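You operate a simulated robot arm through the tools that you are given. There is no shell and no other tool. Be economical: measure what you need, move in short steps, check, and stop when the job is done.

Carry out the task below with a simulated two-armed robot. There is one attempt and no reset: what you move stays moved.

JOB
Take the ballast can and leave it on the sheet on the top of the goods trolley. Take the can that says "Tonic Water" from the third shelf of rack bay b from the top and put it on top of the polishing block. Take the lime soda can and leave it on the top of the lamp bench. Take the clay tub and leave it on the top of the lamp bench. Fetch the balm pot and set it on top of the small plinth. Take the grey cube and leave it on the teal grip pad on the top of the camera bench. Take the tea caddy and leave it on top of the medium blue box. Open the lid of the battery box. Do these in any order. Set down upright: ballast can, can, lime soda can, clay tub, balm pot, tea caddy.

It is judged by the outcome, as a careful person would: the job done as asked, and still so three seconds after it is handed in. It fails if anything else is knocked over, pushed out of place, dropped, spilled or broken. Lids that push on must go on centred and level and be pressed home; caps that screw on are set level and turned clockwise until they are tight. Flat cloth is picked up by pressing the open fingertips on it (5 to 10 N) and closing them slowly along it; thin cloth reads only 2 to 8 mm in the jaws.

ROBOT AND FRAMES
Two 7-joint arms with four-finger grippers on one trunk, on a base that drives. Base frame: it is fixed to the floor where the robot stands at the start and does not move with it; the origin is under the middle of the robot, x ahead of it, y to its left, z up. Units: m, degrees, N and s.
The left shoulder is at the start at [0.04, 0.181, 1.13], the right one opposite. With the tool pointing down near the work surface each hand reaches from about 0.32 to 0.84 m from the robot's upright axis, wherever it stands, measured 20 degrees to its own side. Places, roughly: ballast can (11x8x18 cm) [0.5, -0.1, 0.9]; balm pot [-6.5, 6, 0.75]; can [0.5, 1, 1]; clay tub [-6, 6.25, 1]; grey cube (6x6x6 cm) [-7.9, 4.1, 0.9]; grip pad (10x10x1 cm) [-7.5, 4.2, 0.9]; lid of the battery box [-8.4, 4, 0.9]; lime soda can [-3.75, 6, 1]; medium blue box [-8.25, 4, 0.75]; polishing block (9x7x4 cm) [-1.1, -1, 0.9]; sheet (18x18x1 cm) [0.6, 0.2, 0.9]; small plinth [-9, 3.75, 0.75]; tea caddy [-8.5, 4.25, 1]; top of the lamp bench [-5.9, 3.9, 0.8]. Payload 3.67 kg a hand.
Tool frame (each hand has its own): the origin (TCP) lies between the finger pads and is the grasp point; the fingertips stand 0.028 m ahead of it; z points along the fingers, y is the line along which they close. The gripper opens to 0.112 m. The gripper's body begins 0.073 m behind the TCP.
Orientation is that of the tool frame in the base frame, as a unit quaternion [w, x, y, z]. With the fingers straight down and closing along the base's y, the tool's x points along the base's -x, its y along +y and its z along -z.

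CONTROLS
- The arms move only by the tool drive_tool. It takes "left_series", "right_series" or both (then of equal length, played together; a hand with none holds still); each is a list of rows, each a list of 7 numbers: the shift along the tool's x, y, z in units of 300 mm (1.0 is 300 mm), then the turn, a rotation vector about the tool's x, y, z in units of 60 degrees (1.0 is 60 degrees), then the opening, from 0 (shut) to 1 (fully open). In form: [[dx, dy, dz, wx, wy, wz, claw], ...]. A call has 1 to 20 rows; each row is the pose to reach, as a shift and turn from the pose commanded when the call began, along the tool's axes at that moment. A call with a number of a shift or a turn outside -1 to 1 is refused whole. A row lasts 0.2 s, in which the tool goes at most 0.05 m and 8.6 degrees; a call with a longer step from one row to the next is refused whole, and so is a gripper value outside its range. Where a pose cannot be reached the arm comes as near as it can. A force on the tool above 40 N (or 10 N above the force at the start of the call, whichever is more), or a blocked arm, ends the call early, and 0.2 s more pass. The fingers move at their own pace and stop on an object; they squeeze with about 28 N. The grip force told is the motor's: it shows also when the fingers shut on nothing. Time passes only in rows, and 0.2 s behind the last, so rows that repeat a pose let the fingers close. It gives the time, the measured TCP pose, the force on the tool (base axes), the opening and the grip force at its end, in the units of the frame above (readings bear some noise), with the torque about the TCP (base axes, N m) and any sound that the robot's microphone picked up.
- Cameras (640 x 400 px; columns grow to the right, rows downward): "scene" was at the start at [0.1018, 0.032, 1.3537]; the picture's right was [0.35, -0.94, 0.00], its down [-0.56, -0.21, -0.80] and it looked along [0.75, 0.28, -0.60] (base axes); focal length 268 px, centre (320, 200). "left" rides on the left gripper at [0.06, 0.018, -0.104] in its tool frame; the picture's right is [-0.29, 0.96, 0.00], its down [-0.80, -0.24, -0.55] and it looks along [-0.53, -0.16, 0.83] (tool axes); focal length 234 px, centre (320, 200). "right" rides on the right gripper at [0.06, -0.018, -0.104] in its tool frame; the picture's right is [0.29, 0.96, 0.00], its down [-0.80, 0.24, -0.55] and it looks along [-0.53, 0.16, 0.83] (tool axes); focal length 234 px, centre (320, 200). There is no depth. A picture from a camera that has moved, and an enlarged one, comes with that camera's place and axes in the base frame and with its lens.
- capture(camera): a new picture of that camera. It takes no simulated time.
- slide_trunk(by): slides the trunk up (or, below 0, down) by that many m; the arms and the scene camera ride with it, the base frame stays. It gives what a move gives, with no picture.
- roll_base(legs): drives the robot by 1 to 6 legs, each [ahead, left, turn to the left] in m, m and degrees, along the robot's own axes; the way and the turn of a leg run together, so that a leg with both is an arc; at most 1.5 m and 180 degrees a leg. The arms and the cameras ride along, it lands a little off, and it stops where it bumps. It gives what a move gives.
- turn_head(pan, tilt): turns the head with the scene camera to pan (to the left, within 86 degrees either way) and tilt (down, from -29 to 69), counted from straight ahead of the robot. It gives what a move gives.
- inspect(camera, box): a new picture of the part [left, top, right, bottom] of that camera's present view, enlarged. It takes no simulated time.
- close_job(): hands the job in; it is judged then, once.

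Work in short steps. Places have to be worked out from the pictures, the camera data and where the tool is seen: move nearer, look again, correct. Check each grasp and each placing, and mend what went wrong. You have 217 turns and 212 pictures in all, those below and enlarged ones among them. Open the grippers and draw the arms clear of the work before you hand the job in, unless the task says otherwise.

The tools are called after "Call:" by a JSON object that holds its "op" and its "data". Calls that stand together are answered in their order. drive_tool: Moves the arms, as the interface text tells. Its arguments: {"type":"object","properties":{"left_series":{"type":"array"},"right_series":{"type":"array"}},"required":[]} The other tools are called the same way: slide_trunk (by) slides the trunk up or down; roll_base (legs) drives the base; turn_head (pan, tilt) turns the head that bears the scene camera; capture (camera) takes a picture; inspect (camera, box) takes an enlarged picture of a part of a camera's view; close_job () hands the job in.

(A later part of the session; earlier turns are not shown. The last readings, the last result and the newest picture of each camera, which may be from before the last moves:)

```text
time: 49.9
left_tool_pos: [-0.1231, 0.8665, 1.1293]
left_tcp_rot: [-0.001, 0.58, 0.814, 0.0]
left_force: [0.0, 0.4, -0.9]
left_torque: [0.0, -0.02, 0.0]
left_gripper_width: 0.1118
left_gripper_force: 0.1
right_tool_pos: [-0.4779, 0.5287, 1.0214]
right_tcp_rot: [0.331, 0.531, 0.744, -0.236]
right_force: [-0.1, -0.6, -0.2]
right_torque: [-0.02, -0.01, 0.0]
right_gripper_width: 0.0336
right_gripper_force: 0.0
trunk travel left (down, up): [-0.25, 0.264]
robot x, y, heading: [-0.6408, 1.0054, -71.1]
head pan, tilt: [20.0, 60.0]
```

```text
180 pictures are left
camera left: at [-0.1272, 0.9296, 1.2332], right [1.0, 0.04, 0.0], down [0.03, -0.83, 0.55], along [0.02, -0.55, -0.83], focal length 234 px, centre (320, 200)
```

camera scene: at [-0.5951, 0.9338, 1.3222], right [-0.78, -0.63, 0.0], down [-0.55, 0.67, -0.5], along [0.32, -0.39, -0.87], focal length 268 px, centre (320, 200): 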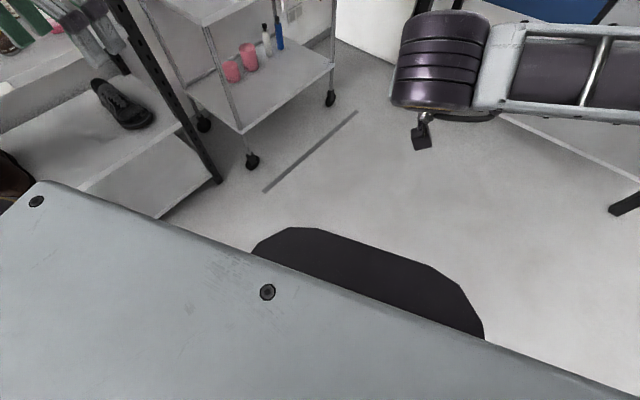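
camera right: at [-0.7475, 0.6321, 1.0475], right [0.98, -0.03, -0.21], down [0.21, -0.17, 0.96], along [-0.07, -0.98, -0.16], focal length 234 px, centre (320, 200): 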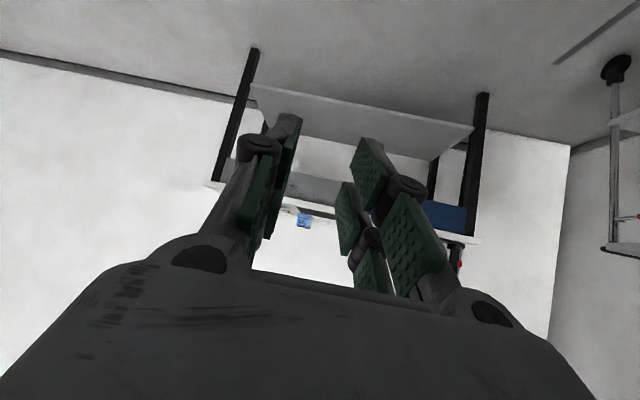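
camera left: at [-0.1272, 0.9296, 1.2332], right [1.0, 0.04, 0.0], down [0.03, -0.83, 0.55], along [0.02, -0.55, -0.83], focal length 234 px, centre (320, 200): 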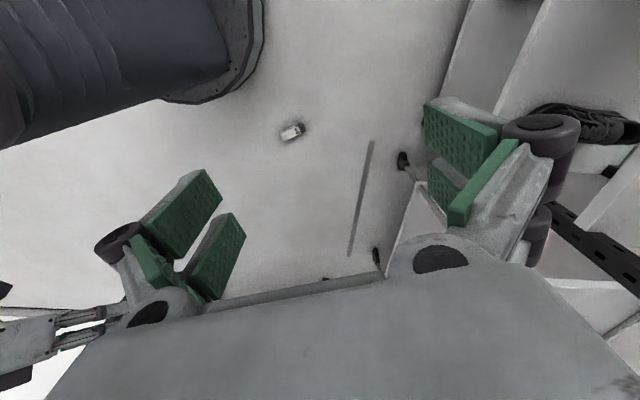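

The can lies at about (-0.255, 0.55), 0.6 m ahead-left. I enlarge it to see its orientation.

Call:
{"op": "inspect", "data": {"camera": "left", "box": [252, 106, 332, 156]}}

Call:
{"op": "slide_trunk", "data": {"by": -0.25}}

```text
8.00 times, centred on (292, 131) of left
camera zoom: at [-0.1272, 0.9296, 1.2332], right [1.0, 0.04, 0.0], down [0.03, -0.83, 0.55], along [0.02, -0.55, -0.83], focal length 1873 px, centre (544, 752)
```

zoom: 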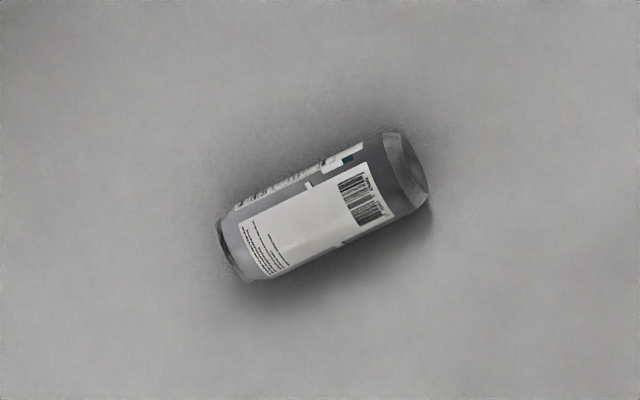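

```text
time: 52.5
left_tool_pos: [-0.1229, 0.8673, 0.8809]
left_tcp_rot: [0.001, 0.581, 0.814, -0.001]
left_force: [-0.9, -0.7, 0.0]
left_torque: [0.01, -0.01, -0.02]
left_gripper_width: 0.1121
left_gripper_force: 0.0
right_tool_pos: [-0.4794, 0.5285, 0.7725]
right_tcp_rot: [0.331, 0.53, 0.744, -0.236]
right_force: [0.4, 0.3, -0.4]
right_torque: [0.01, -0.01, -0.01]
right_gripper_width: 0.0337
right_gripper_force: 0.0
trunk travel left (down, up): [0.0, 0.514]
robot x, y, heading: [-0.6447, 1.0025, -71.1]
head pan, tilt: [20.0, 60.0]
```

The can is unharmed, centre ≈(-0.257, 0.547), lid toward direction (-0.88, -0.47). I bring the left hand over it, turning the wrist toward closing across the can.

Call:
{"op": "drive_tool", "data": {"left_series": [[-0.0872, -0.0817, 0.0667, 0, 0, 0.1, 1], [-0.1744, -0.1634, 0.1334, 0, 0, 0.2, 1], [-0.2616, -0.2451, 0.2, 0, 0, 0.3, 1], [-0.3488, -0.3268, 0.2667, 0, 0, 0.4, 1], [-0.436, -0.4085, 0.3333, 0, 0, 0.5, 1], [-0.5232, -0.4902, 0.4, 0, 0, 0.6, 1], [-0.6104, -0.5719, 0.4667, 0, 0, 0.7, 1], [-0.6976, -0.6536, 0.5333, 0, 0, 0.8, 1], [-0.7848, -0.7353, 0.6, 0, 0, 0.9, 1], [-0.872, -0.817, 0.667, 0, 0, 1.0, 1], [-0.872, -0.817, 0.667, 0, 0, 1.0, 1]]}}

Call:
{"op": "capture", "data": {"camera": "left"}}

```text
time: 54.9
left_tool_pos: [-0.2686, 0.5422, 0.6789]
left_tcp_rot: [0.0, 0.91, 0.415, 0.0]
left_force: [0.1, 0.0, 0.0]
left_torque: [0.0, -0.02, -0.03]
left_gripper_width: 0.1121
left_gripper_force: 0.1
right_tool_pos: [-0.4782, 0.5281, 0.772]
right_tcp_rot: [0.331, 0.53, 0.744, -0.236]
right_force: [1.1, 0.1, -0.4]
right_torque: [0.01, 0.01, 0.04]
right_gripper_width: 0.0337
right_gripper_force: 0.0
trunk travel left (down, up): [0.0, 0.514]
robot x, y, heading: [-0.6432, 1.0059, -70.9]
head pan, tilt: [20.0, 60.0]
```

```text
178 pictures are left
camera left: at [-0.2171, 0.5759, 0.7816], right [0.53, -0.85, 0.0], down [-0.7, -0.44, 0.55], along [-0.47, -0.3, -0.83], focal length 234 px, centre (320, 200)
```

left: 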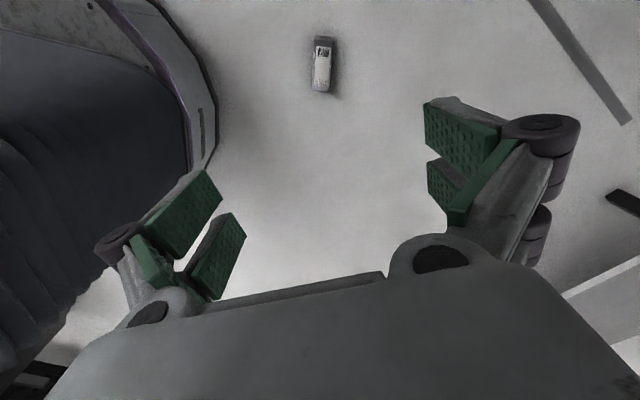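

Centre now read as (-0.259, 0.544), axis angle ~29°. I finish the wrist turn and descend 0.3 m.

Call:
{"op": "drive_tool", "data": {"left_series": [[-0.01, 0.002, 0.15, 0, 0, 0.06, 1], [-0.023, 0.005, 0.3, 0, 0, 0.12, 1], [-0.023, 0.005, 0.45, 0, 0, 0.18, 1], [-0.023, 0.005, 0.6, 0, 0, 0.24, 1], [-0.023, 0.005, 0.75, 0, 0, 0.3, 1], [-0.023, 0.005, 0.9, 0, 0, 0.333, 1], [-0.023, 0.005, 1.0, 0, 0, 0.333, 1], [-0.023, 0.005, 1.0, 0, 0, 0.333, 1]]}}

Call:
{"op": "capture", "data": {"camera": "left"}}

```text
time: 56.6
left_tool_pos: [-0.2745, 0.5319, 0.3813]
left_tcp_rot: [0.001, 0.968, 0.251, 0.0]
left_force: [0.7, 0.9, 0.6]
left_torque: [0.0, 0.01, -0.01]
left_gripper_width: 0.1117
left_gripper_force: 0.0
right_tool_pos: [-0.4779, 0.528, 0.772]
right_tcp_rot: [0.332, 0.53, 0.744, -0.236]
right_force: [-0.8, -0.4, 0.0]
right_torque: [-0.02, 0.01, -0.01]
right_gripper_width: 0.0335
right_gripper_force: 0.0
trunk travel left (down, up): [0.0, 0.514]
robot x, y, heading: [-0.6447, 1.0039, -70.7]
head pan, tilt: [20.0, 60.0]
```

```text
177 pictures are left
camera left: at [-0.2151, 0.5471, 0.4839], right [0.21, -0.98, 0.0], down [-0.81, -0.18, 0.55], along [-0.54, -0.12, -0.83], focal length 234 px, centre (320, 200)
```

left: 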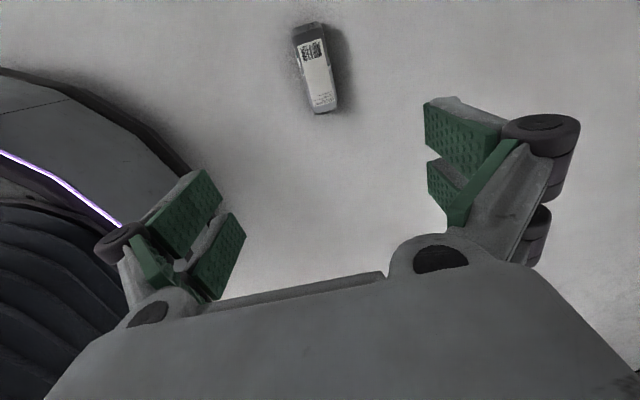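

Axis angle now ~26°, centre (-0.256, 0.5455). I correct and come down to just above it.

Call:
{"op": "drive_tool", "data": {"left_series": [[0.018, -0.006, 0.15, 0, 0, 0.05, 1], [0.036, -0.012, 0.3, 0, 0, 0.05, 1], [0.036, -0.012, 0.45, 0, 0, 0.05, 1], [0.036, -0.012, 0.6, 0, 0, 0.05, 1], [0.036, -0.012, 0.75, 0, 0, 0.05, 1], [0.036, -0.012, 0.85, 0, 0, 0.05, 1], [0.036, -0.012, 0.85, 0, 0, 0.05, 1]]}}

Call:
{"op": "capture", "data": {"camera": "left"}}

```text
time: 58.2
left_tool_pos: [-0.2669, 0.5409, 0.1244]
left_tcp_rot: [0.0, 0.974, 0.225, 0.001]
left_force: [0.5, -0.7, -0.3]
left_torque: [0.02, 0.0, -0.01]
left_gripper_width: 0.112
left_gripper_force: 0.2
right_tool_pos: [-0.4776, 0.5277, 0.7732]
right_tcp_rot: [0.331, 0.531, 0.743, -0.237]
right_force: [-0.1, 0.0, 0.2]
right_torque: [0.05, 0.0, -0.02]
right_gripper_width: 0.0336
right_gripper_force: 0.1
trunk travel left (down, up): [0.0, 0.514]
robot x, y, heading: [-0.6411, 1.0031, -71.0]
head pan, tilt: [20.0, 60.0]
```

```text
176 pictures are left
camera left: at [-0.207, 0.5512, 0.2277], right [0.16, -0.99, 0.0], down [-0.82, -0.13, 0.55], along [-0.55, -0.09, -0.83], focal length 234 px, centre (320, 200)
```

left: 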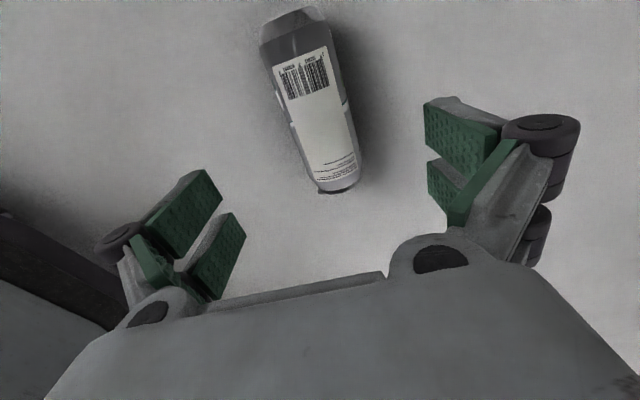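

Nearly aligned; I go down to 36 mm and close on the can fully.

Call:
{"op": "drive_tool", "data": {"left_series": [[-0.015, 0.008, 0.1, 0, 0, 0, 1], [-0.015, 0.008, 0.2, 0, 0, 0, 1], [-0.015, 0.008, 0.295, 0, 0, 0, 1], [-0.015, 0.008, 0.295, 0, 0, 0, 0.8], [-0.015, 0.008, 0.295, 0, 0, 0, 0.6], [-0.015, 0.008, 0.295, 0, 0, 0, 0.4], [-0.015, 0.008, 0.295, 0, 0, 0, 0.2], [-0.015, 0.008, 0.295, 0, 0, 0, 0]]}}

Call:
{"op": "capture", "data": {"camera": "left"}}

```text
time: 60.0
left_tool_pos: [-0.2805, 0.5752, 0.0842]
left_tcp_rot: [0.0, 0.974, 0.226, 0.001]
left_force: [0.1, -0.3, 0.5]
left_torque: [0.02, -0.02, 0.01]
left_gripper_width: 0.0001
left_gripper_force: 26.2
left hand out of reach, approached as far as the arm can: row 1, 2, 3, 4, 5, 6, 7, 8
right_tool_pos: [-0.4785, 0.5279, 0.7723]
right_tcp_rot: [0.332, 0.53, 0.744, -0.236]
right_force: [-0.4, -0.1, 0.2]
right_torque: [0.01, 0.0, 0.0]
right_gripper_width: 0.0335
right_gripper_force: 0.1
trunk travel left (down, up): [0.0, 0.514]
robot x, y, heading: [-0.6404, 1.0043, -71.1]
head pan, tilt: [20.0, 60.0]
```

```text
175 pictures are left
camera left: at [-0.219, 0.5854, 0.188], right [0.16, -0.99, 0.0], down [-0.82, -0.14, 0.55], along [-0.55, -0.09, -0.83], focal length 234 px, centre (320, 200)
```

left: 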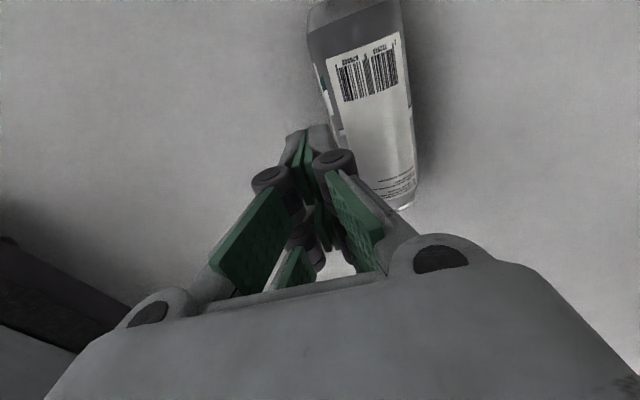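

The spot is just out of reach and the fingers closed short of the can without touching it. I lift, open, and drive 12 cm closer.

Call:
{"op": "drive_tool", "data": {"left_series": [[0, 0, -0.15, 0, 0, 0, 0], [0, 0, -0.3, 0, 0, 0, 0], [0, 0, -0.45, 0, 0, 0, 0], [0, 0, -0.6, 0, 0, 0, 1], [0, 0, -0.6, 0, 0, 0, 1], [0, 0, -0.6, 0, 0, 0, 1]]}}

Call:
{"op": "roll_base", "data": {"legs": [[0.12, 0, 0]]}}

Call:
{"op": "capture", "data": {"camera": "left"}}

```text
time: 61.5
left_tool_pos: [-0.2781, 0.5759, 0.269]
left_tcp_rot: [-0.001, 0.974, 0.227, 0.0]
left_force: [0.8, 0.1, -0.4]
left_torque: [-0.02, 0.01, -0.02]
left_gripper_width: 0.1041
left_gripper_force: 0.0
right_tool_pos: [-0.4782, 0.528, 0.7714]
right_tcp_rot: [0.331, 0.53, 0.744, -0.235]
right_force: [0.5, -1.0, -0.2]
right_torque: [-0.04, 0.02, 0.01]
right_gripper_width: 0.0336
right_gripper_force: 0.0
trunk travel left (down, up): [0.0, 0.514]
robot x, y, heading: [-0.6408, 1.0033, -70.9]
head pan, tilt: [20.0, 60.0]
```

```text
time: 62.7
left_tool_pos: [-0.2402, 0.4615, 0.2682]
left_tcp_rot: [0.0, 0.974, 0.225, 0.0]
left_force: [0.7, -1.0, -1.0]
left_torque: [0.07, 0.01, -0.01]
left_gripper_width: 0.112
left_gripper_force: 0.0
right_tool_pos: [-0.4395, 0.4133, 0.771]
right_tcp_rot: [0.331, 0.531, 0.743, -0.236]
right_force: [0.0, -1.0, -0.4]
right_torque: [0.0, -0.01, -0.03]
right_gripper_width: 0.0337
right_gripper_force: 0.0
trunk travel left (down, up): [0.0, 0.514]
robot x, y, heading: [-0.6049, 0.8921, -71.1]
head pan, tilt: [20.0, 60.0]
```

```text
174 pictures are left
camera left: at [-0.1787, 0.472, 0.3715], right [0.16, -0.99, 0.0], down [-0.82, -0.13, 0.55], along [-0.55, -0.09, -0.83], focal length 234 px, centre (320, 200)
```

left: 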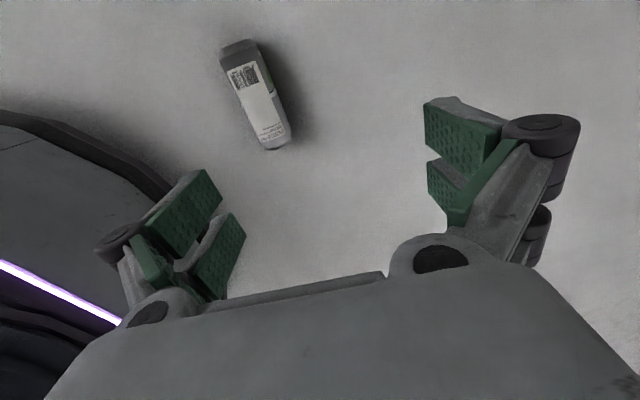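

Same can place (-0.259, 0.543). I shift over it and go down.

Call:
{"op": "drive_tool", "data": {"left_series": [[0.01, -0.135, 0.05, 0, 0, 0, 1], [0.02, -0.27, 0.1, 0, 0, 0, 1], [0.02, -0.27, 0.25, 0, 0, 0, 1], [0.02, -0.27, 0.4, 0, 0, 0, 1], [0.02, -0.27, 0.5, 0, 0, 0, 1], [0.02, -0.27, 0.6, 0, 0, 0, 1], [0.02, -0.27, 0.7, 0, 0, 0, 1], [0.02, -0.27, 0.773, 0, 0, 0, 1], [0.02, -0.27, 0.773, 0, 0, 0, 1]]}}

Call:
{"op": "capture", "data": {"camera": "left"}}

```text
time: 64.7
left_tool_pos: [-0.2702, 0.5365, 0.0345]
left_tcp_rot: [0.0, 0.975, 0.224, 0.0]
left_force: [-0.4, -0.7, 0.7]
left_torque: [-0.01, -0.02, -0.03]
left_gripper_width: 0.1118
left_gripper_force: 0.0
right_tool_pos: [-0.4401, 0.414, 0.7722]
right_tcp_rot: [0.331, 0.531, 0.743, -0.237]
right_force: [-0.4, 0.3, 0.9]
right_torque: [0.04, -0.02, -0.01]
right_gripper_width: 0.0337
right_gripper_force: 0.1
trunk travel left (down, up): [0.0, 0.514]
robot x, y, heading: [-0.6038, 0.8883, -71.0]
head pan, tilt: [20.0, 60.0]
```

```text
173 pictures are left
camera left: at [-0.2091, 0.5465, 0.1375], right [0.16, -0.99, 0.0], down [-0.82, -0.13, 0.55], along [-0.55, -0.09, -0.83], focal length 234 px, centre (320, 200)
```

left: 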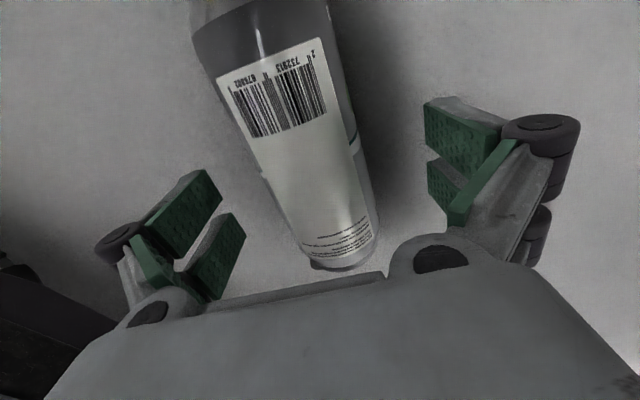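

The fingers straddle the can, a bit toward its lid end. I close.

Call:
{"op": "drive_tool", "data": {"left_series": [[0, 0, 0, 0, 0, 0, 0.8], [0, 0, 0, 0, 0, 0, 0.65], [0, 0, 0, 0, 0, 0, 0.5], [0, 0, 0, 0, 0, 0, 0.3], [0, 0, 0, 0, 0, 0, 0], [0, 0, 0, 0, 0, 0, 0]]}}

Call:
{"op": "capture", "data": {"camera": "left"}}

```text
time: 66.1
left_tool_pos: [-0.2695, 0.5355, 0.0344]
left_tcp_rot: [0.0, 0.974, 0.225, 0.0]
left_force: [-0.5, 1.1, 0.3]
left_torque: [0.02, 0.01, 0.1]
left_gripper_width: 0.0517
left_gripper_force: 28.6
right_tool_pos: [-0.4401, 0.4126, 0.7716]
right_tcp_rot: [0.331, 0.531, 0.743, -0.236]
right_force: [0.0, -0.7, 0.4]
right_torque: [-0.02, -0.01, -0.01]
right_gripper_width: 0.0338
right_gripper_force: 0.1
trunk travel left (down, up): [0.0, 0.514]
robot x, y, heading: [-0.6049, 0.8898, -71.3]
head pan, tilt: [20.0, 60.0]
```

```text
172 pictures are left
camera left: at [-0.209, 0.5466, 0.1376], right [0.16, -0.99, 0.0], down [-0.82, -0.13, 0.55], along [-0.55, -0.09, -0.83], focal length 234 px, centre (320, 200)
```

left: 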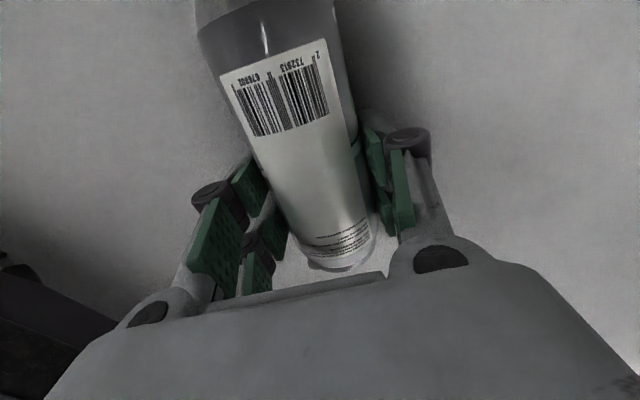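

Held at 51.7 mm. I lift steadily.

Call:
{"op": "drive_tool", "data": {"left_series": [[0, 0, -0.08, 0, 0, 0, 0], [0, 0, -0.18, 0, 0, 0, 0], [0, 0, -0.28, 0, 0, 0, 0], [0, 0, -0.38, 0, 0, 0, 0], [0, 0, -0.48, 0, 0, 0, 0], [0, 0, -0.58, 0, 0, 0, 0], [0, 0, -0.68, 0, 0, 0, 0], [0, 0, -0.78, 0, 0, 0, 0], [0, 0, -0.88, 0, 0, 0, 0], [0, 0, -0.98, 0, 0, 0, 0]]}}

Call:
{"op": "slide_trunk", "data": {"by": 0.25}}

Call:
{"op": "capture", "data": {"camera": "left"}}

```text
time: 68.3
left_tool_pos: [-0.27, 0.5386, 0.3277]
left_tcp_rot: [0.0, 0.974, 0.225, 0.0]
left_force: [-0.4, 0.5, -2.8]
left_torque: [-0.01, 0.05, -0.03]
left_gripper_width: 0.0515
left_gripper_force: 28.4
right_tool_pos: [-0.4404, 0.4137, 0.7725]
right_tcp_rot: [0.33, 0.531, 0.744, -0.236]
right_force: [-0.6, -0.7, 0.2]
right_torque: [-0.01, 0.01, 0.01]
right_gripper_width: 0.0337
right_gripper_force: 0.2
trunk travel left (down, up): [0.0, 0.514]
robot x, y, heading: [-0.6051, 0.8936, -71.0]
head pan, tilt: [20.0, 60.0]
```

```text
time: 70.9
left_tool_pos: [-0.2697, 0.5383, 0.5766]
left_tcp_rot: [0.0, 0.974, 0.224, -0.001]
left_force: [0.0, -0.6, -3.0]
left_torque: [-0.03, 0.07, 0.02]
left_gripper_width: 0.0516
left_gripper_force: 28.5
right_tool_pos: [-0.4395, 0.4128, 1.0209]
right_tcp_rot: [0.331, 0.531, 0.743, -0.236]
right_force: [0.4, 0.0, -0.7]
right_torque: [-0.02, -0.01, 0.01]
right_gripper_width: 0.0336
right_gripper_force: 0.1
trunk travel left (down, up): [-0.25, 0.264]
robot x, y, heading: [-0.607, 0.8895, -70.9]
head pan, tilt: [20.0, 60.0]
```

```text
171 pictures are left
camera left: at [-0.2092, 0.5483, 0.6801], right [0.16, -0.99, 0.0], down [-0.82, -0.13, 0.55], along [-0.55, -0.09, -0.83], focal length 234 px, centre (320, 200)
```

left: 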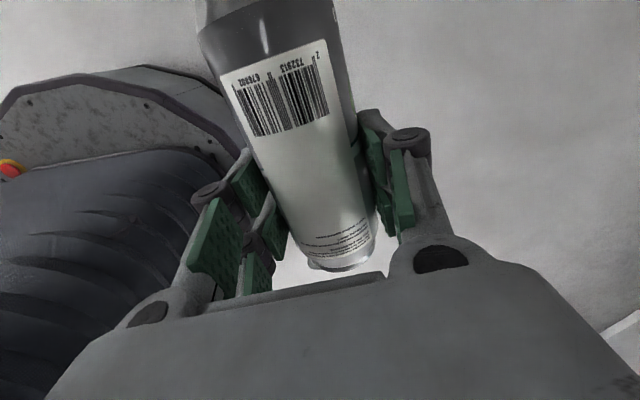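

Weight ~3 N and the grip is steady. I raise the left hand further, turn its wrist back forward, and bring the right hand back to its side.

Call:
{"op": "drive_tool", "data": {"left_series": [[0, 0, -0.08, 0, 0, -0.08, 0], [0, 0, -0.16, 0, 0, -0.16, 0], [0, 0, -0.25, 0, 0, -0.25, 0], [0, 0, -0.33, 0, 0, -0.33, 0], [0, 0, -0.42, 0, 0, -0.42, 0], [0, 0, -0.5, 0, 0, -0.5, 0], [0, 0, -0.58, 0, 0, -0.58, 0], [0, 0, -0.67, 0, 0, -0.67, 0], [0, 0, -0.75, 0, 0, -0.75, 0], [0, 0, -0.83, 0, 0, -0.83, 0], [0, 0, -0.92, 0, 0, -0.92, 0], [0, 0, -1.0, 0, 0, -1.0, 0]], "right_series": [[0, -0.04, 0, 0, 0.07, 0, 0.5], [0, -0.08, 0, 0, 0.14, 0, 0.6], [0, -0.12, 0, 0, 0.21, 0, 0.8], [0, -0.17, 0, 0, 0.28, 0, 1], [0, -0.21, 0, 0, 0.35, 0, 1], [0, -0.25, 0, 0, 0.42, 0, 1], [0, -0.29, 0, 0, 0.49, 0, 1], [0, -0.33, 0, 0, 0.56, 0, 1], [0, -0.37, 0, 0, 0.63, 0, 1], [0, -0.42, 0, 0, 0.7, 0, 1], [0, -0.46, 0, 0, 0.77, 0, 1], [0, -0.5, 0, 0, 0.8, 0, 1]]}}

Call:
{"op": "capture", "data": {"camera": "left"}}

```text
time: 73.5
left_tool_pos: [-0.2703, 0.5353, 0.8782]
left_tcp_rot: [0.0, 0.732, 0.682, 0.001]
left_force: [0.0, -0.4, -3.1]
left_torque: [-0.04, -0.06, 0.01]
left_gripper_width: 0.0515
left_gripper_force: 28.3
right_tool_pos: [-0.583, 0.3658, 1.0195]
right_tcp_rot: [0.0, 0.581, 0.814, 0.001]
right_force: [0.2, -0.4, -0.3]
right_torque: [-0.02, 0.02, -0.01]
right_gripper_width: 0.112
right_gripper_force: 0.0
trunk travel left (down, up): [-0.25, 0.264]
robot x, y, heading: [-0.607, 0.8878, -70.9]
head pan, tilt: [20.0, 60.0]
```

```text
170 pictures are left
camera left: at [-0.2499, 0.5948, 0.9824], right [0.94, -0.35, 0.0], down [-0.29, -0.78, 0.55], along [-0.2, -0.52, -0.83], focal length 234 px, centre (320, 200)
```

left: 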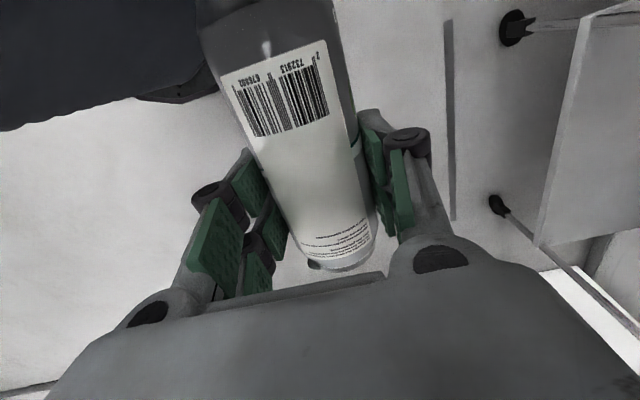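

Still firmly held. I turn to face the polishing bench and drive toward it, checking the grip as I go.

Call:
{"op": "roll_base", "data": {"legs": [[0, 0, -19], [0.4, -0.3, 0]]}}

Call:
{"op": "turn_head", "data": {"pan": 0, "tilt": 20}}

Call:
{"op": "capture", "data": {"camera": "scene"}}

```text
time: 77.6
left_tool_pos: [-0.6917, 0.0413, 0.8782]
left_tcp_rot: [0.0, 0.832, 0.554, 0.0]
left_force: [-0.9, 0.7, -2.7]
left_torque: [-0.03, -0.02, 0.02]
left_gripper_width: 0.0516
left_gripper_force: 28.0
right_tool_pos: [-1.0411, -0.0201, 1.0199]
right_tcp_rot: [0.0, 0.705, 0.709, 0.0]
right_force: [-0.5, 0.5, 0.2]
right_torque: [-0.02, -0.05, 0.01]
right_gripper_width: 0.1121
right_gripper_force: 0.2
trunk travel left (down, up): [-0.25, 0.264]
robot x, y, heading: [-0.8965, 0.4848, -89.6]
head pan, tilt: [20.0, 60.0]
```

```text
time: 78.6
left_tool_pos: [-0.6918, 0.0414, 0.8776]
left_tcp_rot: [0.0, 0.832, 0.554, 0.0]
left_force: [0.5, 0.6, -2.7]
left_torque: [-0.04, -0.02, -0.03]
left_gripper_width: 0.0514
left_gripper_force: 28.0
right_tool_pos: [-1.0402, -0.0197, 1.0213]
right_tcp_rot: [0.0, 0.705, 0.709, 0.0]
right_force: [0.5, -0.1, 0.8]
right_torque: [-0.01, -0.01, 0.0]
right_gripper_width: 0.1121
right_gripper_force: 0.1
trunk travel left (down, up): [-0.25, 0.264]
robot x, y, heading: [-0.8955, 0.4823, -90.0]
head pan, tilt: [0.0, 20.0]
```

```text
169 pictures are left
camera scene: at [-0.8942, 0.3702, 1.3802], right [-1.0, -0.01, 0.0], down [0.0, 0.34, -0.94], along [0.01, -0.94, -0.34], focal length 268 px, centre (320, 200)
```

scene: 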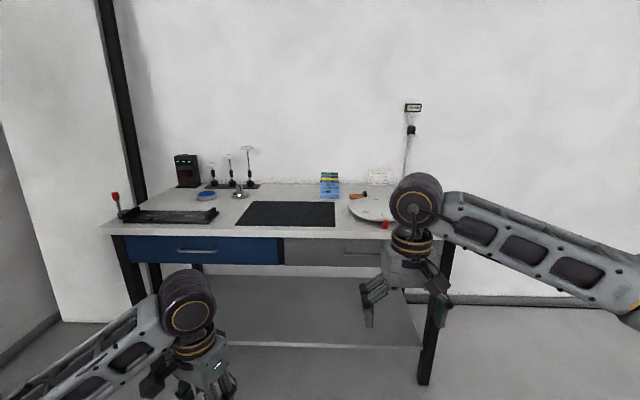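

Call:
{"op": "inspect", "data": {"camera": "scene", "box": [180, 140, 420, 250]}}

```text
2.67 times, centred on (300, 195) of scene
camera zoom: at [-0.8942, 0.3702, 1.3802], right [-1.0, -0.01, 0.0], down [0.0, 0.34, -0.94], along [0.01, -0.94, -0.34], focal length 715 px, centre (373, 213)
```

zoom: 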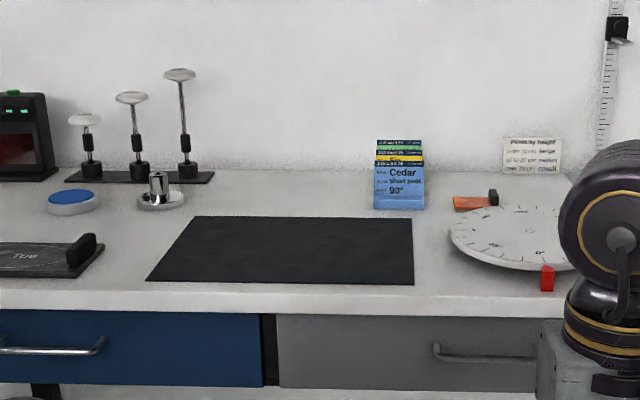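

The polishing block is probably the orange object near (-1.1, -1). I raise the left hand and pitch it so the can comes upright.

Call:
{"op": "drive_tool", "data": {"left_series": [[0, 0, -0.1, 0, -0.1, 0, 0], [0, 0, -0.2, 0, -0.2, 0, 0], [0, 0, -0.3, 0, -0.3, 0, 0], [0, 0, -0.4, 0, -0.4, 0, 0], [0, 0, -0.5, 0, -0.5, 0, 0], [0, 0, -0.6, 0, -0.6, 0, 0], [0, 0, -0.67, 0, -0.7, 0, 0], [0, 0, -0.67, 0, -0.75, 0, 0]]}}

Call:
{"op": "drive_tool", "data": {"left_series": [[0, 0, 0, 0, -0.1, 0, 0], [0, 0, 0, 0, -0.2, 0, 0], [0, 0, 0, 0, -0.3, 0, 0], [0, 0, 0, 0, -0.4, 0, 0], [0, 0, 0, 0, -0.5, 0, 0], [0, 0, 0, 0, -0.6, 0, 0], [0, 0, 0, 0, -0.7, 0, 0], [0, 0, 0, 0, -0.75, 0, 0], [0, 0, 0, 0, -0.75, 0, 0]]}}

Call:
{"op": "capture", "data": {"camera": "left"}}

Call:
{"op": "capture", "data": {"camera": "scene"}}

```text
time: 80.4
left_tool_pos: [-0.6904, 0.025, 1.089]
left_tcp_rot: [0.212, 0.769, 0.513, -0.318]
left_force: [-0.1, 0.3, -1.6]
left_torque: [-0.01, -0.01, -0.01]
left_gripper_width: 0.0512
left_gripper_force: 28.2
left hand out of reach, approached as far as the arm can: row 7, 8
right_tool_pos: [-1.0399, -0.0207, 1.0201]
right_tcp_rot: [0.0, 0.706, 0.708, 0.0]
right_force: [0.8, -0.1, -0.9]
right_torque: [0.01, 0.02, 0.03]
right_gripper_width: 0.1119
right_gripper_force: 0.1
trunk travel left (down, up): [-0.25, 0.264]
robot x, y, heading: [-0.894, 0.4829, -89.7]
head pan, tilt: [0.0, 20.0]
```

```text
time: 82.4
left_tool_pos: [-0.6763, -0.0491, 1.0715]
left_tcp_rot: [0.392, 0.588, 0.393, -0.588]
left_force: [-0.7, 0.7, -1.9]
left_torque: [0.02, -0.02, 0.02]
left_gripper_width: 0.0516
left_gripper_force: 27.8
left hand out of reach, approached as far as the arm can: row 1, 2, 3, 4, 5, 6, 7, 8, 9
right_tool_pos: [-1.0401, -0.0186, 1.0199]
right_tcp_rot: [0.0, 0.706, 0.709, 0.001]
right_force: [0.2, -0.5, -0.6]
right_torque: [0.02, -0.04, -0.02]
right_gripper_width: 0.112
right_gripper_force: 0.0
trunk travel left (down, up): [-0.25, 0.264]
robot x, y, heading: [-0.8931, 0.4838, -90.0]
head pan, tilt: [0.0, 20.0]
```

```text
167 pictures are left
camera left: at [-0.6208, 0.04, 1.011], right [0.88, -0.37, 0.29], down [-0.01, 0.6, 0.8], along [-0.47, -0.71, 0.53], focal length 234 px, centre (320, 200)
```

left: 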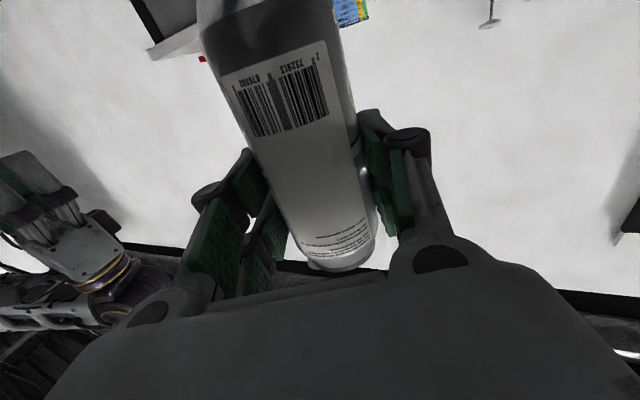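

```text
166 pictures are left
camera scene: at [-0.8942, 0.3703, 1.3803], right [-1.0, -0.01, 0.0], down [0.0, 0.34, -0.94], along [0.01, -0.94, -0.34], focal length 268 px, centre (320, 200)
```

scene: 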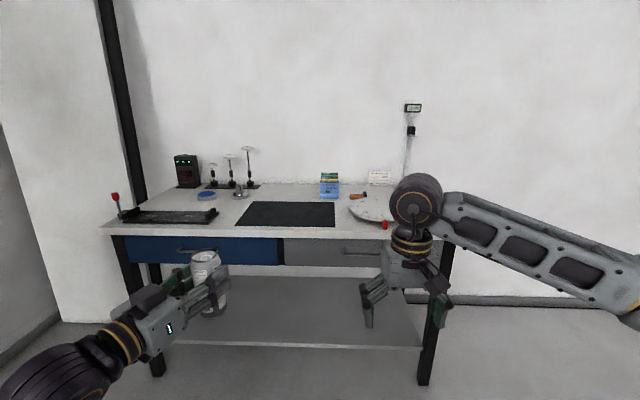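

The can is upright in the left hand. I pull the right hand back a little, then drive nearer the bench with a look at the block.

Call:
{"op": "drive_tool", "data": {"right_series": [[0.1, -0.06, 0, 0, 0, 0, 1], [0.2, -0.12, 0, 0, 0, 0, 1], [0.3, -0.18, 0, 0, 0, 0, 1], [0.4, -0.24, 0, 0, 0, 0, 1], [0.5, -0.3, 0, 0, 0, 0, 1]]}}

Call:
{"op": "roll_base", "data": {"legs": [[0.58, -0.38, 0]]}}

Call:
{"op": "turn_head", "data": {"pan": 0, "tilt": 35}}

Call:
{"op": "capture", "data": {"camera": "scene"}}

```text
time: 83.6
left_tool_pos: [-0.6769, -0.0473, 1.0732]
left_tcp_rot: [0.393, 0.588, 0.392, -0.588]
left_force: [0.4, 0.4, -2.1]
left_torque: [0.01, -0.01, 0.01]
left_gripper_width: 0.0514
left_gripper_force: 28.4
right_tool_pos: [-1.1287, 0.1319, 1.0208]
right_tcp_rot: [0.0, 0.705, 0.709, -0.001]
right_force: [-1.1, 1.0, -0.3]
right_torque: [-0.02, -0.02, 0.01]
right_gripper_width: 0.1121
right_gripper_force: 0.0
trunk travel left (down, up): [-0.25, 0.264]
robot x, y, heading: [-0.8938, 0.4813, -89.5]
head pan, tilt: [0.0, 20.0]
```

```text
time: 87.5
left_tool_pos: [-1.046, -0.6545, 1.0722]
left_tcp_rot: [0.396, 0.586, 0.396, -0.585]
left_force: [0.4, -0.6, -3.0]
left_torque: [0.01, -0.04, 0.03]
left_gripper_width: 0.0515
left_gripper_force: 28.3
right_tool_pos: [-1.4993, -0.4812, 1.021]
right_tcp_rot: [0.0, 0.7, 0.714, 0.0]
right_force: [-0.3, -0.2, -0.5]
right_torque: [0.01, -0.02, -0.01]
right_gripper_width: 0.1122
right_gripper_force: 0.0
trunk travel left (down, up): [-0.25, 0.264]
robot x, y, heading: [-1.2707, -0.1217, -89.1]
head pan, tilt: [0.0, 20.0]
```

```text
time: 88.3
left_tool_pos: [-1.0451, -0.6538, 1.0715]
left_tcp_rot: [-0.396, -0.586, -0.396, 0.586]
left_force: [0.7, 0.9, -2.1]
left_torque: [-0.01, -0.01, -0.01]
left_gripper_width: 0.0512
left_gripper_force: 27.9
right_tool_pos: [-1.4979, -0.4813, 1.0197]
right_tcp_rot: [0.0, 0.7, 0.714, 0.0]
right_force: [-0.5, -0.5, -0.5]
right_torque: [0.01, 0.0, -0.01]
right_gripper_width: 0.112
right_gripper_force: 0.1
trunk travel left (down, up): [-0.25, 0.264]
robot x, y, heading: [-1.2716, -0.1283, -88.6]
head pan, tilt: [0.0, 35.0]
```

```text
165 pictures are left
camera scene: at [-1.2694, -0.2324, 1.3565], right [-1.0, -0.02, 0.0], down [-0.01, 0.57, -0.82], along [0.02, -0.82, -0.57], focal length 268 px, centre (320, 200)
```

scene: 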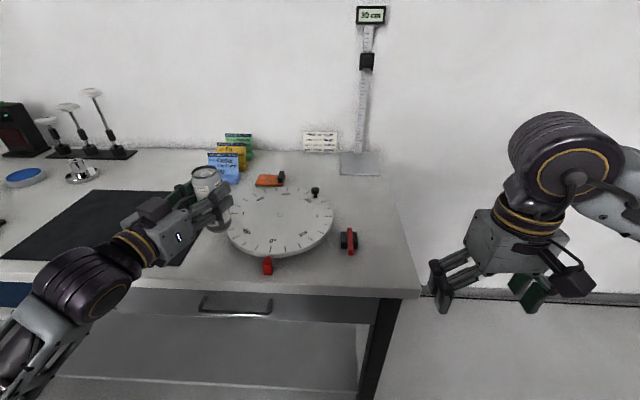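

Call:
{"op": "inspect", "data": {"camera": "scene", "box": [180, 120, 380, 290]}}

Call:
{"op": "inspect", "data": {"camera": "scene", "box": [235, 120, 355, 200]}}

```text
2.35 times, centred on (280, 205) of scene
camera zoom: at [-1.2694, -0.2324, 1.3565], right [-1.0, -0.02, 0.0], down [-0.01, 0.57, -0.82], along [0.02, -0.82, -0.57], focal length 631 px, centre (414, 188)
```

zoom: 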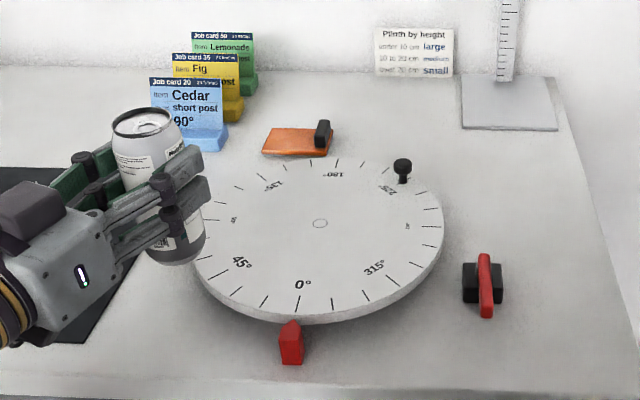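

```text
5.00 times, centred on (295, 160) of scene
camera zoom: at [-1.2694, -0.2324, 1.3565], right [-1.0, -0.02, 0.0], down [-0.01, 0.57, -0.82], along [0.02, -0.82, -0.57], focal length 1340 px, centre (445, 400)
```

zoom: 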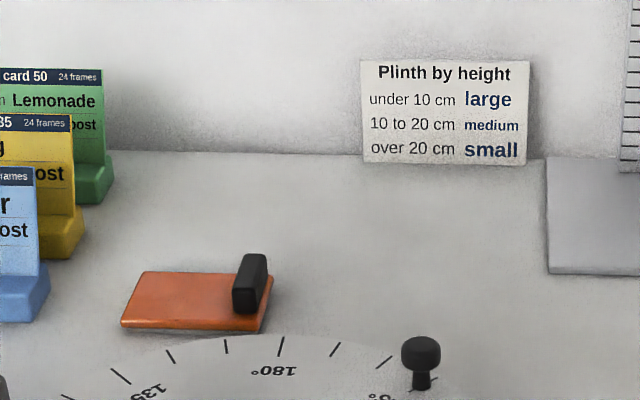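

The 9×7×4 cm block must be the orange one with the black nub, near (-1.08, -1.02); the can must stand on its flat orange part. I drive 9 cm closer and look steeply at it.

Call:
{"op": "roll_base", "data": {"legs": [[0.09, 0.03, 0]]}}

Call:
{"op": "turn_head", "data": {"pan": 15, "tilt": 35}}

Call:
{"op": "capture", "data": {"camera": "scene"}}

Call:
{"op": "inspect", "data": {"camera": "scene", "box": [230, 130, 390, 230]}}

```text
time: 89.4
left_tool_pos: [-1.0124, -0.7432, 1.0698]
left_tcp_rot: [0.397, 0.585, 0.397, -0.585]
left_force: [-0.2, -0.9, -2.8]
left_torque: [0.01, -0.01, -0.09]
left_gripper_width: 0.0513
left_gripper_force: 28.4
right_tool_pos: [-1.4671, -0.5707, 1.0198]
right_tcp_rot: [0.0, 0.7, 0.714, 0.0]
right_force: [-0.2, -0.4, -0.1]
right_torque: [0.04, 0.02, -0.03]
right_gripper_width: 0.112
right_gripper_force: 0.2
trunk travel left (down, up): [-0.25, 0.264]
robot x, y, heading: [-1.2407, -0.2145, -88.9]
head pan, tilt: [0.0, 35.0]
```

```text
time: 90.2
left_tool_pos: [-1.0124, -0.7423, 1.0724]
left_tcp_rot: [-0.397, -0.585, -0.397, 0.586]
left_force: [0.5, 0.7, -1.9]
left_torque: [0.01, -0.01, 0.01]
left_gripper_width: 0.0515
left_gripper_force: 27.9
right_tool_pos: [-1.4675, -0.5703, 1.0209]
right_tcp_rot: [0.001, 0.7, 0.714, 0.0]
right_force: [-0.2, 0.3, -0.1]
right_torque: [-0.02, 0.02, -0.02]
right_gripper_width: 0.1119
right_gripper_force: 0.0
trunk travel left (down, up): [-0.25, 0.264]
robot x, y, heading: [-1.2407, -0.208, -88.7]
head pan, tilt: [15.0, 35.0]
```

```text
162 pictures are left
camera scene: at [-1.215, -0.3171, 1.3565], right [-0.96, -0.28, 0.0], down [-0.16, 0.55, -0.82], along [0.23, -0.79, -0.57], focal length 268 px, centre (320, 200)
```

scene: 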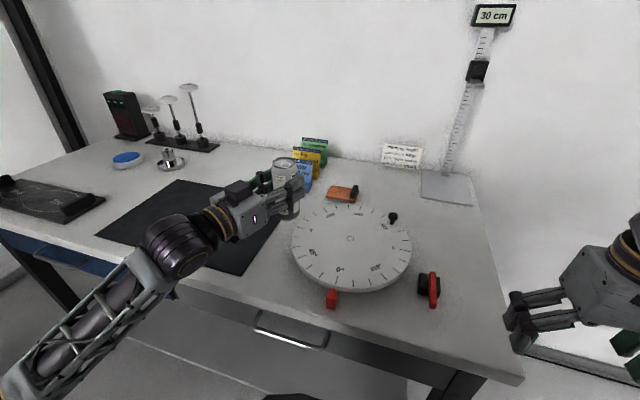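

```text
4.00 times, centred on (310, 180) of scene
camera zoom: at [-1.215, -0.3171, 1.3565], right [-0.96, -0.28, 0.0], down [-0.16, 0.55, -0.82], along [0.23, -0.79, -0.57], focal length 1072 px, centre (360, 280)
```

zoom: 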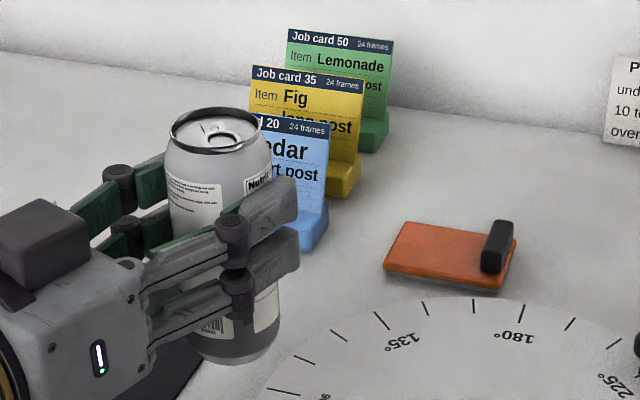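

I need the bench height and block geometry more firmly; I look with the right wrist camera from its different viewpoint.

Call:
{"op": "capture", "data": {"camera": "right"}}

```text
160 pictures are left
camera right: at [-1.4855, -0.509, 1.1257], right [0.95, 0.31, 0.0], down [0.26, -0.79, 0.55], along [0.17, -0.53, -0.83], focal length 234 px, centre (320, 200)
```

right: 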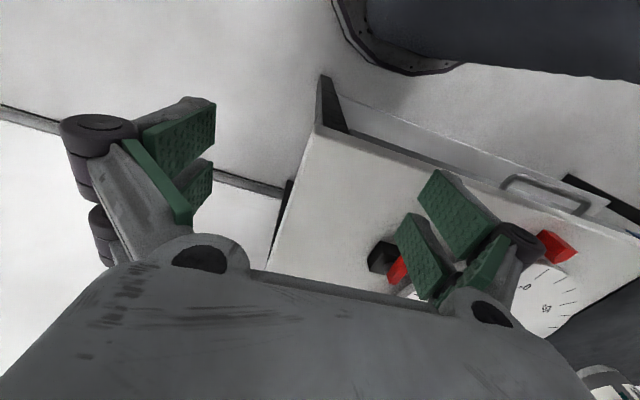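

Bench top ≈0.895; block spans x -1.044…-1.133, y -0.96…-1.03, top ≈0.905, nub on its -x end, so I aim the can's axis at (-1.076, -0.995). I swing the hand over, yawing it 20° so the forearm stays off the turntable.

Call:
{"op": "drive_tool", "data": {"left_series": [[0, 0.016, 0.12, 0.05, 0, 0, 0], [0, 0.032, 0.24, 0.1, 0, 0, 0], [0, 0.048, 0.36, 0.15, 0, 0, 0], [0, 0.065, 0.48, 0.2, 0, 0, 0], [0.03, 0.081, 0.6, 0.25, 0, 0, 0], [0.06, 0.097, 0.72, 0.3, 0, 0, 0], [0.09, 0.113, 0.84, 0.333, 0, 0, 0], [0.133, 0.113, 0.859, 0.333, 0, 0, 0], [0.133, 0.113, 0.859, 0.333, 0, 0, 0]]}}

Call:
{"op": "inspect", "data": {"camera": "scene", "box": [230, 130, 390, 230]}}

Call:
{"op": "capture", "data": {"camera": "left"}}

```text
time: 92.2
left_tool_pos: [-1.0767, -0.994, 1.0305]
left_tcp_rot: [0.288, 0.646, 0.289, -0.645]
left_force: [-0.6, 0.4, -3.4]
left_torque: [0.01, -0.02, 0.0]
left_gripper_width: 0.0516
left_gripper_force: 27.7
right_tool_pos: [-1.4664, -0.5696, 1.0202]
right_tcp_rot: [0.0, 0.7, 0.714, 0.0]
right_force: [-0.3, -0.2, 0.0]
right_torque: [-0.02, -0.01, 0.0]
right_gripper_width: 0.1119
right_gripper_force: 0.0
trunk travel left (down, up): [-0.25, 0.264]
robot x, y, heading: [-1.2409, -0.2131, -88.6]
head pan, tilt: [15.0, 35.0]
```

```text
4.00 times, centred on (310, 180) of scene
camera zoom: at [-1.215, -0.3179, 1.3565], right [-0.96, -0.28, 0.0], down [-0.16, 0.55, -0.82], along [0.23, -0.79, -0.57], focal length 1072 px, centre (360, 280)
```

zoom: 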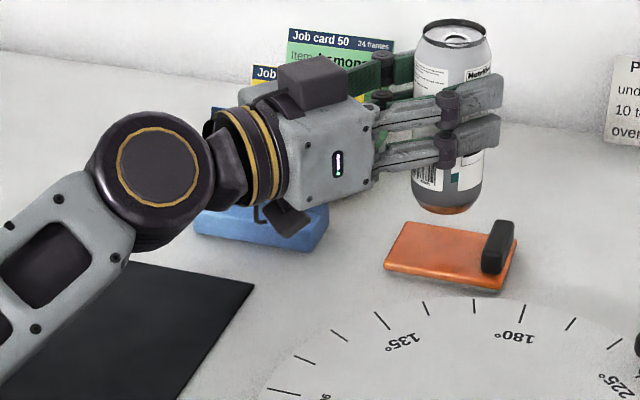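

```text
158 pictures are left
camera left: at [-0.9954, -0.9281, 0.9705], right [0.71, -0.64, 0.29], down [0.19, 0.57, 0.8], along [-0.67, -0.52, 0.53], focal length 234 px, centre (320, 200)
```

left: 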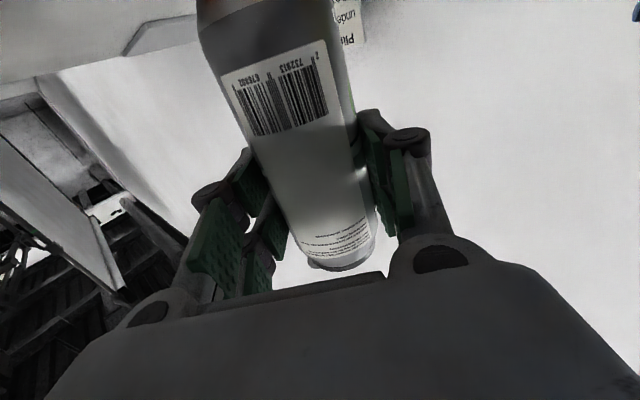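

The can hangs right over the flat part. I lower toward contact gently.

Call:
{"op": "drive_tool", "data": {"left_series": [[0.05, 0, 0, 0, 0, 0, 0], [0.1, 0, 0, 0, 0, 0, 0], [0.12, 0, 0, 0, 0, 0, 0], [0.13, 0, 0, 0, 0, 0, 0], [0.13, 0, 0, 0, 0, 0, 0]]}}

Call:
{"op": "inspect", "data": {"camera": "scene", "box": [230, 130, 390, 230]}}

```text
time: 93.6
left_tool_pos: [-1.0666, -0.9771, 1.0432]
left_tcp_rot: [-0.321, -0.637, -0.271, 0.647]
left_force: [0.3, -0.7, -2.6]
left_torque: [0.01, -0.01, -0.02]
left_gripper_width: 0.0516
left_gripper_force: 27.9
right_tool_pos: [-1.473, -0.5521, 1.0207]
right_tcp_rot: [0.008, 0.696, 0.718, -0.002]
right_force: [-0.5, 0.4, 1.0]
right_torque: [-0.01, 0.0, 0.02]
right_gripper_width: 0.1119
right_gripper_force: 0.0
trunk travel left (down, up): [-0.25, 0.264]
robot x, y, heading: [-1.2389, -0.2104, -88.4]
head pan, tilt: [15.0, 35.0]
stopped in row 5 (left hand): the arm was blocked; the commanded pose is now the measured one
```

```text
4.00 times, centred on (310, 180) of scene
camera zoom: at [-1.2264, -0.2934, 1.356], right [-0.96, -0.29, -0.01], down [-0.16, 0.54, -0.83], along [0.24, -0.79, -0.56], focal length 1072 px, centre (360, 280)
```

zoom: 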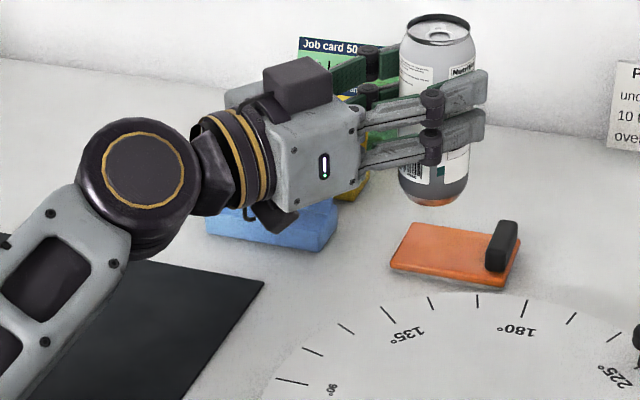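

The arm was blocked, probably the elbow or forearm against the bench edge, and the robot was nudged back slightly. I raise the hand, draw it back, and look at what is there.

Call:
{"op": "drive_tool", "data": {"left_series": [[-0.08, 0, 0, 0, 0, 0, 0], [-0.16, 0, -0.04, 0, 0, 0, 0], [-0.2, 0, -0.14, 0, 0, 0, 0], [-0.2, 0, -0.26, 0, 0, 0, 0], [-0.2, 0, -0.38, 0, 0, 0, 0], [-0.2, 0, -0.5, 0, 0, 0, 0], [-0.2, 0, -0.5, 0, 0, 0, 0]]}}

Call:
{"op": "capture", "data": {"camera": "scene"}}

Call:
{"op": "inspect", "data": {"camera": "scene", "box": [230, 120, 390, 220]}}

```text
time: 95.2
left_tool_pos: [-0.963, -0.8792, 1.0816]
left_tcp_rot: [-0.311, -0.638, -0.281, 0.647]
left_force: [-0.4, 0.6, -3.2]
left_torque: [0.02, 0.0, -0.02]
left_gripper_width: 0.0517
left_gripper_force: 28.0
right_tool_pos: [-1.4642, -0.5688, 1.0202]
right_tcp_rot: [0.001, 0.697, 0.717, 0.0]
right_force: [-0.7, 0.7, -0.7]
right_torque: [0.01, -0.02, 0.01]
right_gripper_width: 0.1119
right_gripper_force: 0.0
trunk travel left (down, up): [-0.25, 0.264]
robot x, y, heading: [-1.2372, -0.2091, -88.4]
head pan, tilt: [15.0, 35.0]
```

```text
156 pictures are left
camera scene: at [-1.2132, -0.3152, 1.3564], right [-0.96, -0.29, 0.0], down [-0.16, 0.55, -0.82], along [0.23, -0.78, -0.57], focal length 268 px, centre (320, 200)
```

scene: 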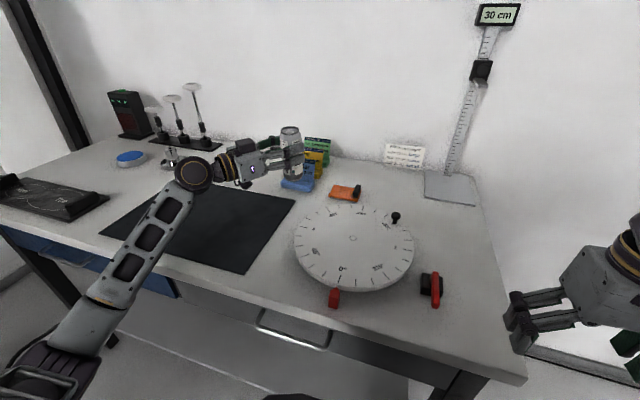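

```text
4.00 times, centred on (310, 170) of scene
camera zoom: at [-1.2132, -0.3152, 1.3564], right [-0.96, -0.29, 0.0], down [-0.16, 0.55, -0.82], along [0.23, -0.78, -0.57], focal length 1072 px, centre (360, 320)
```

zoom: 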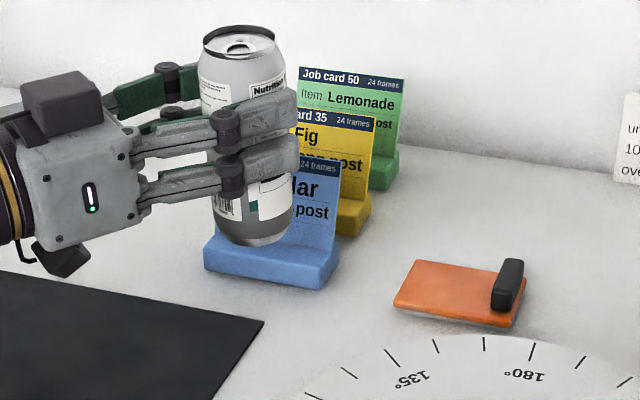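

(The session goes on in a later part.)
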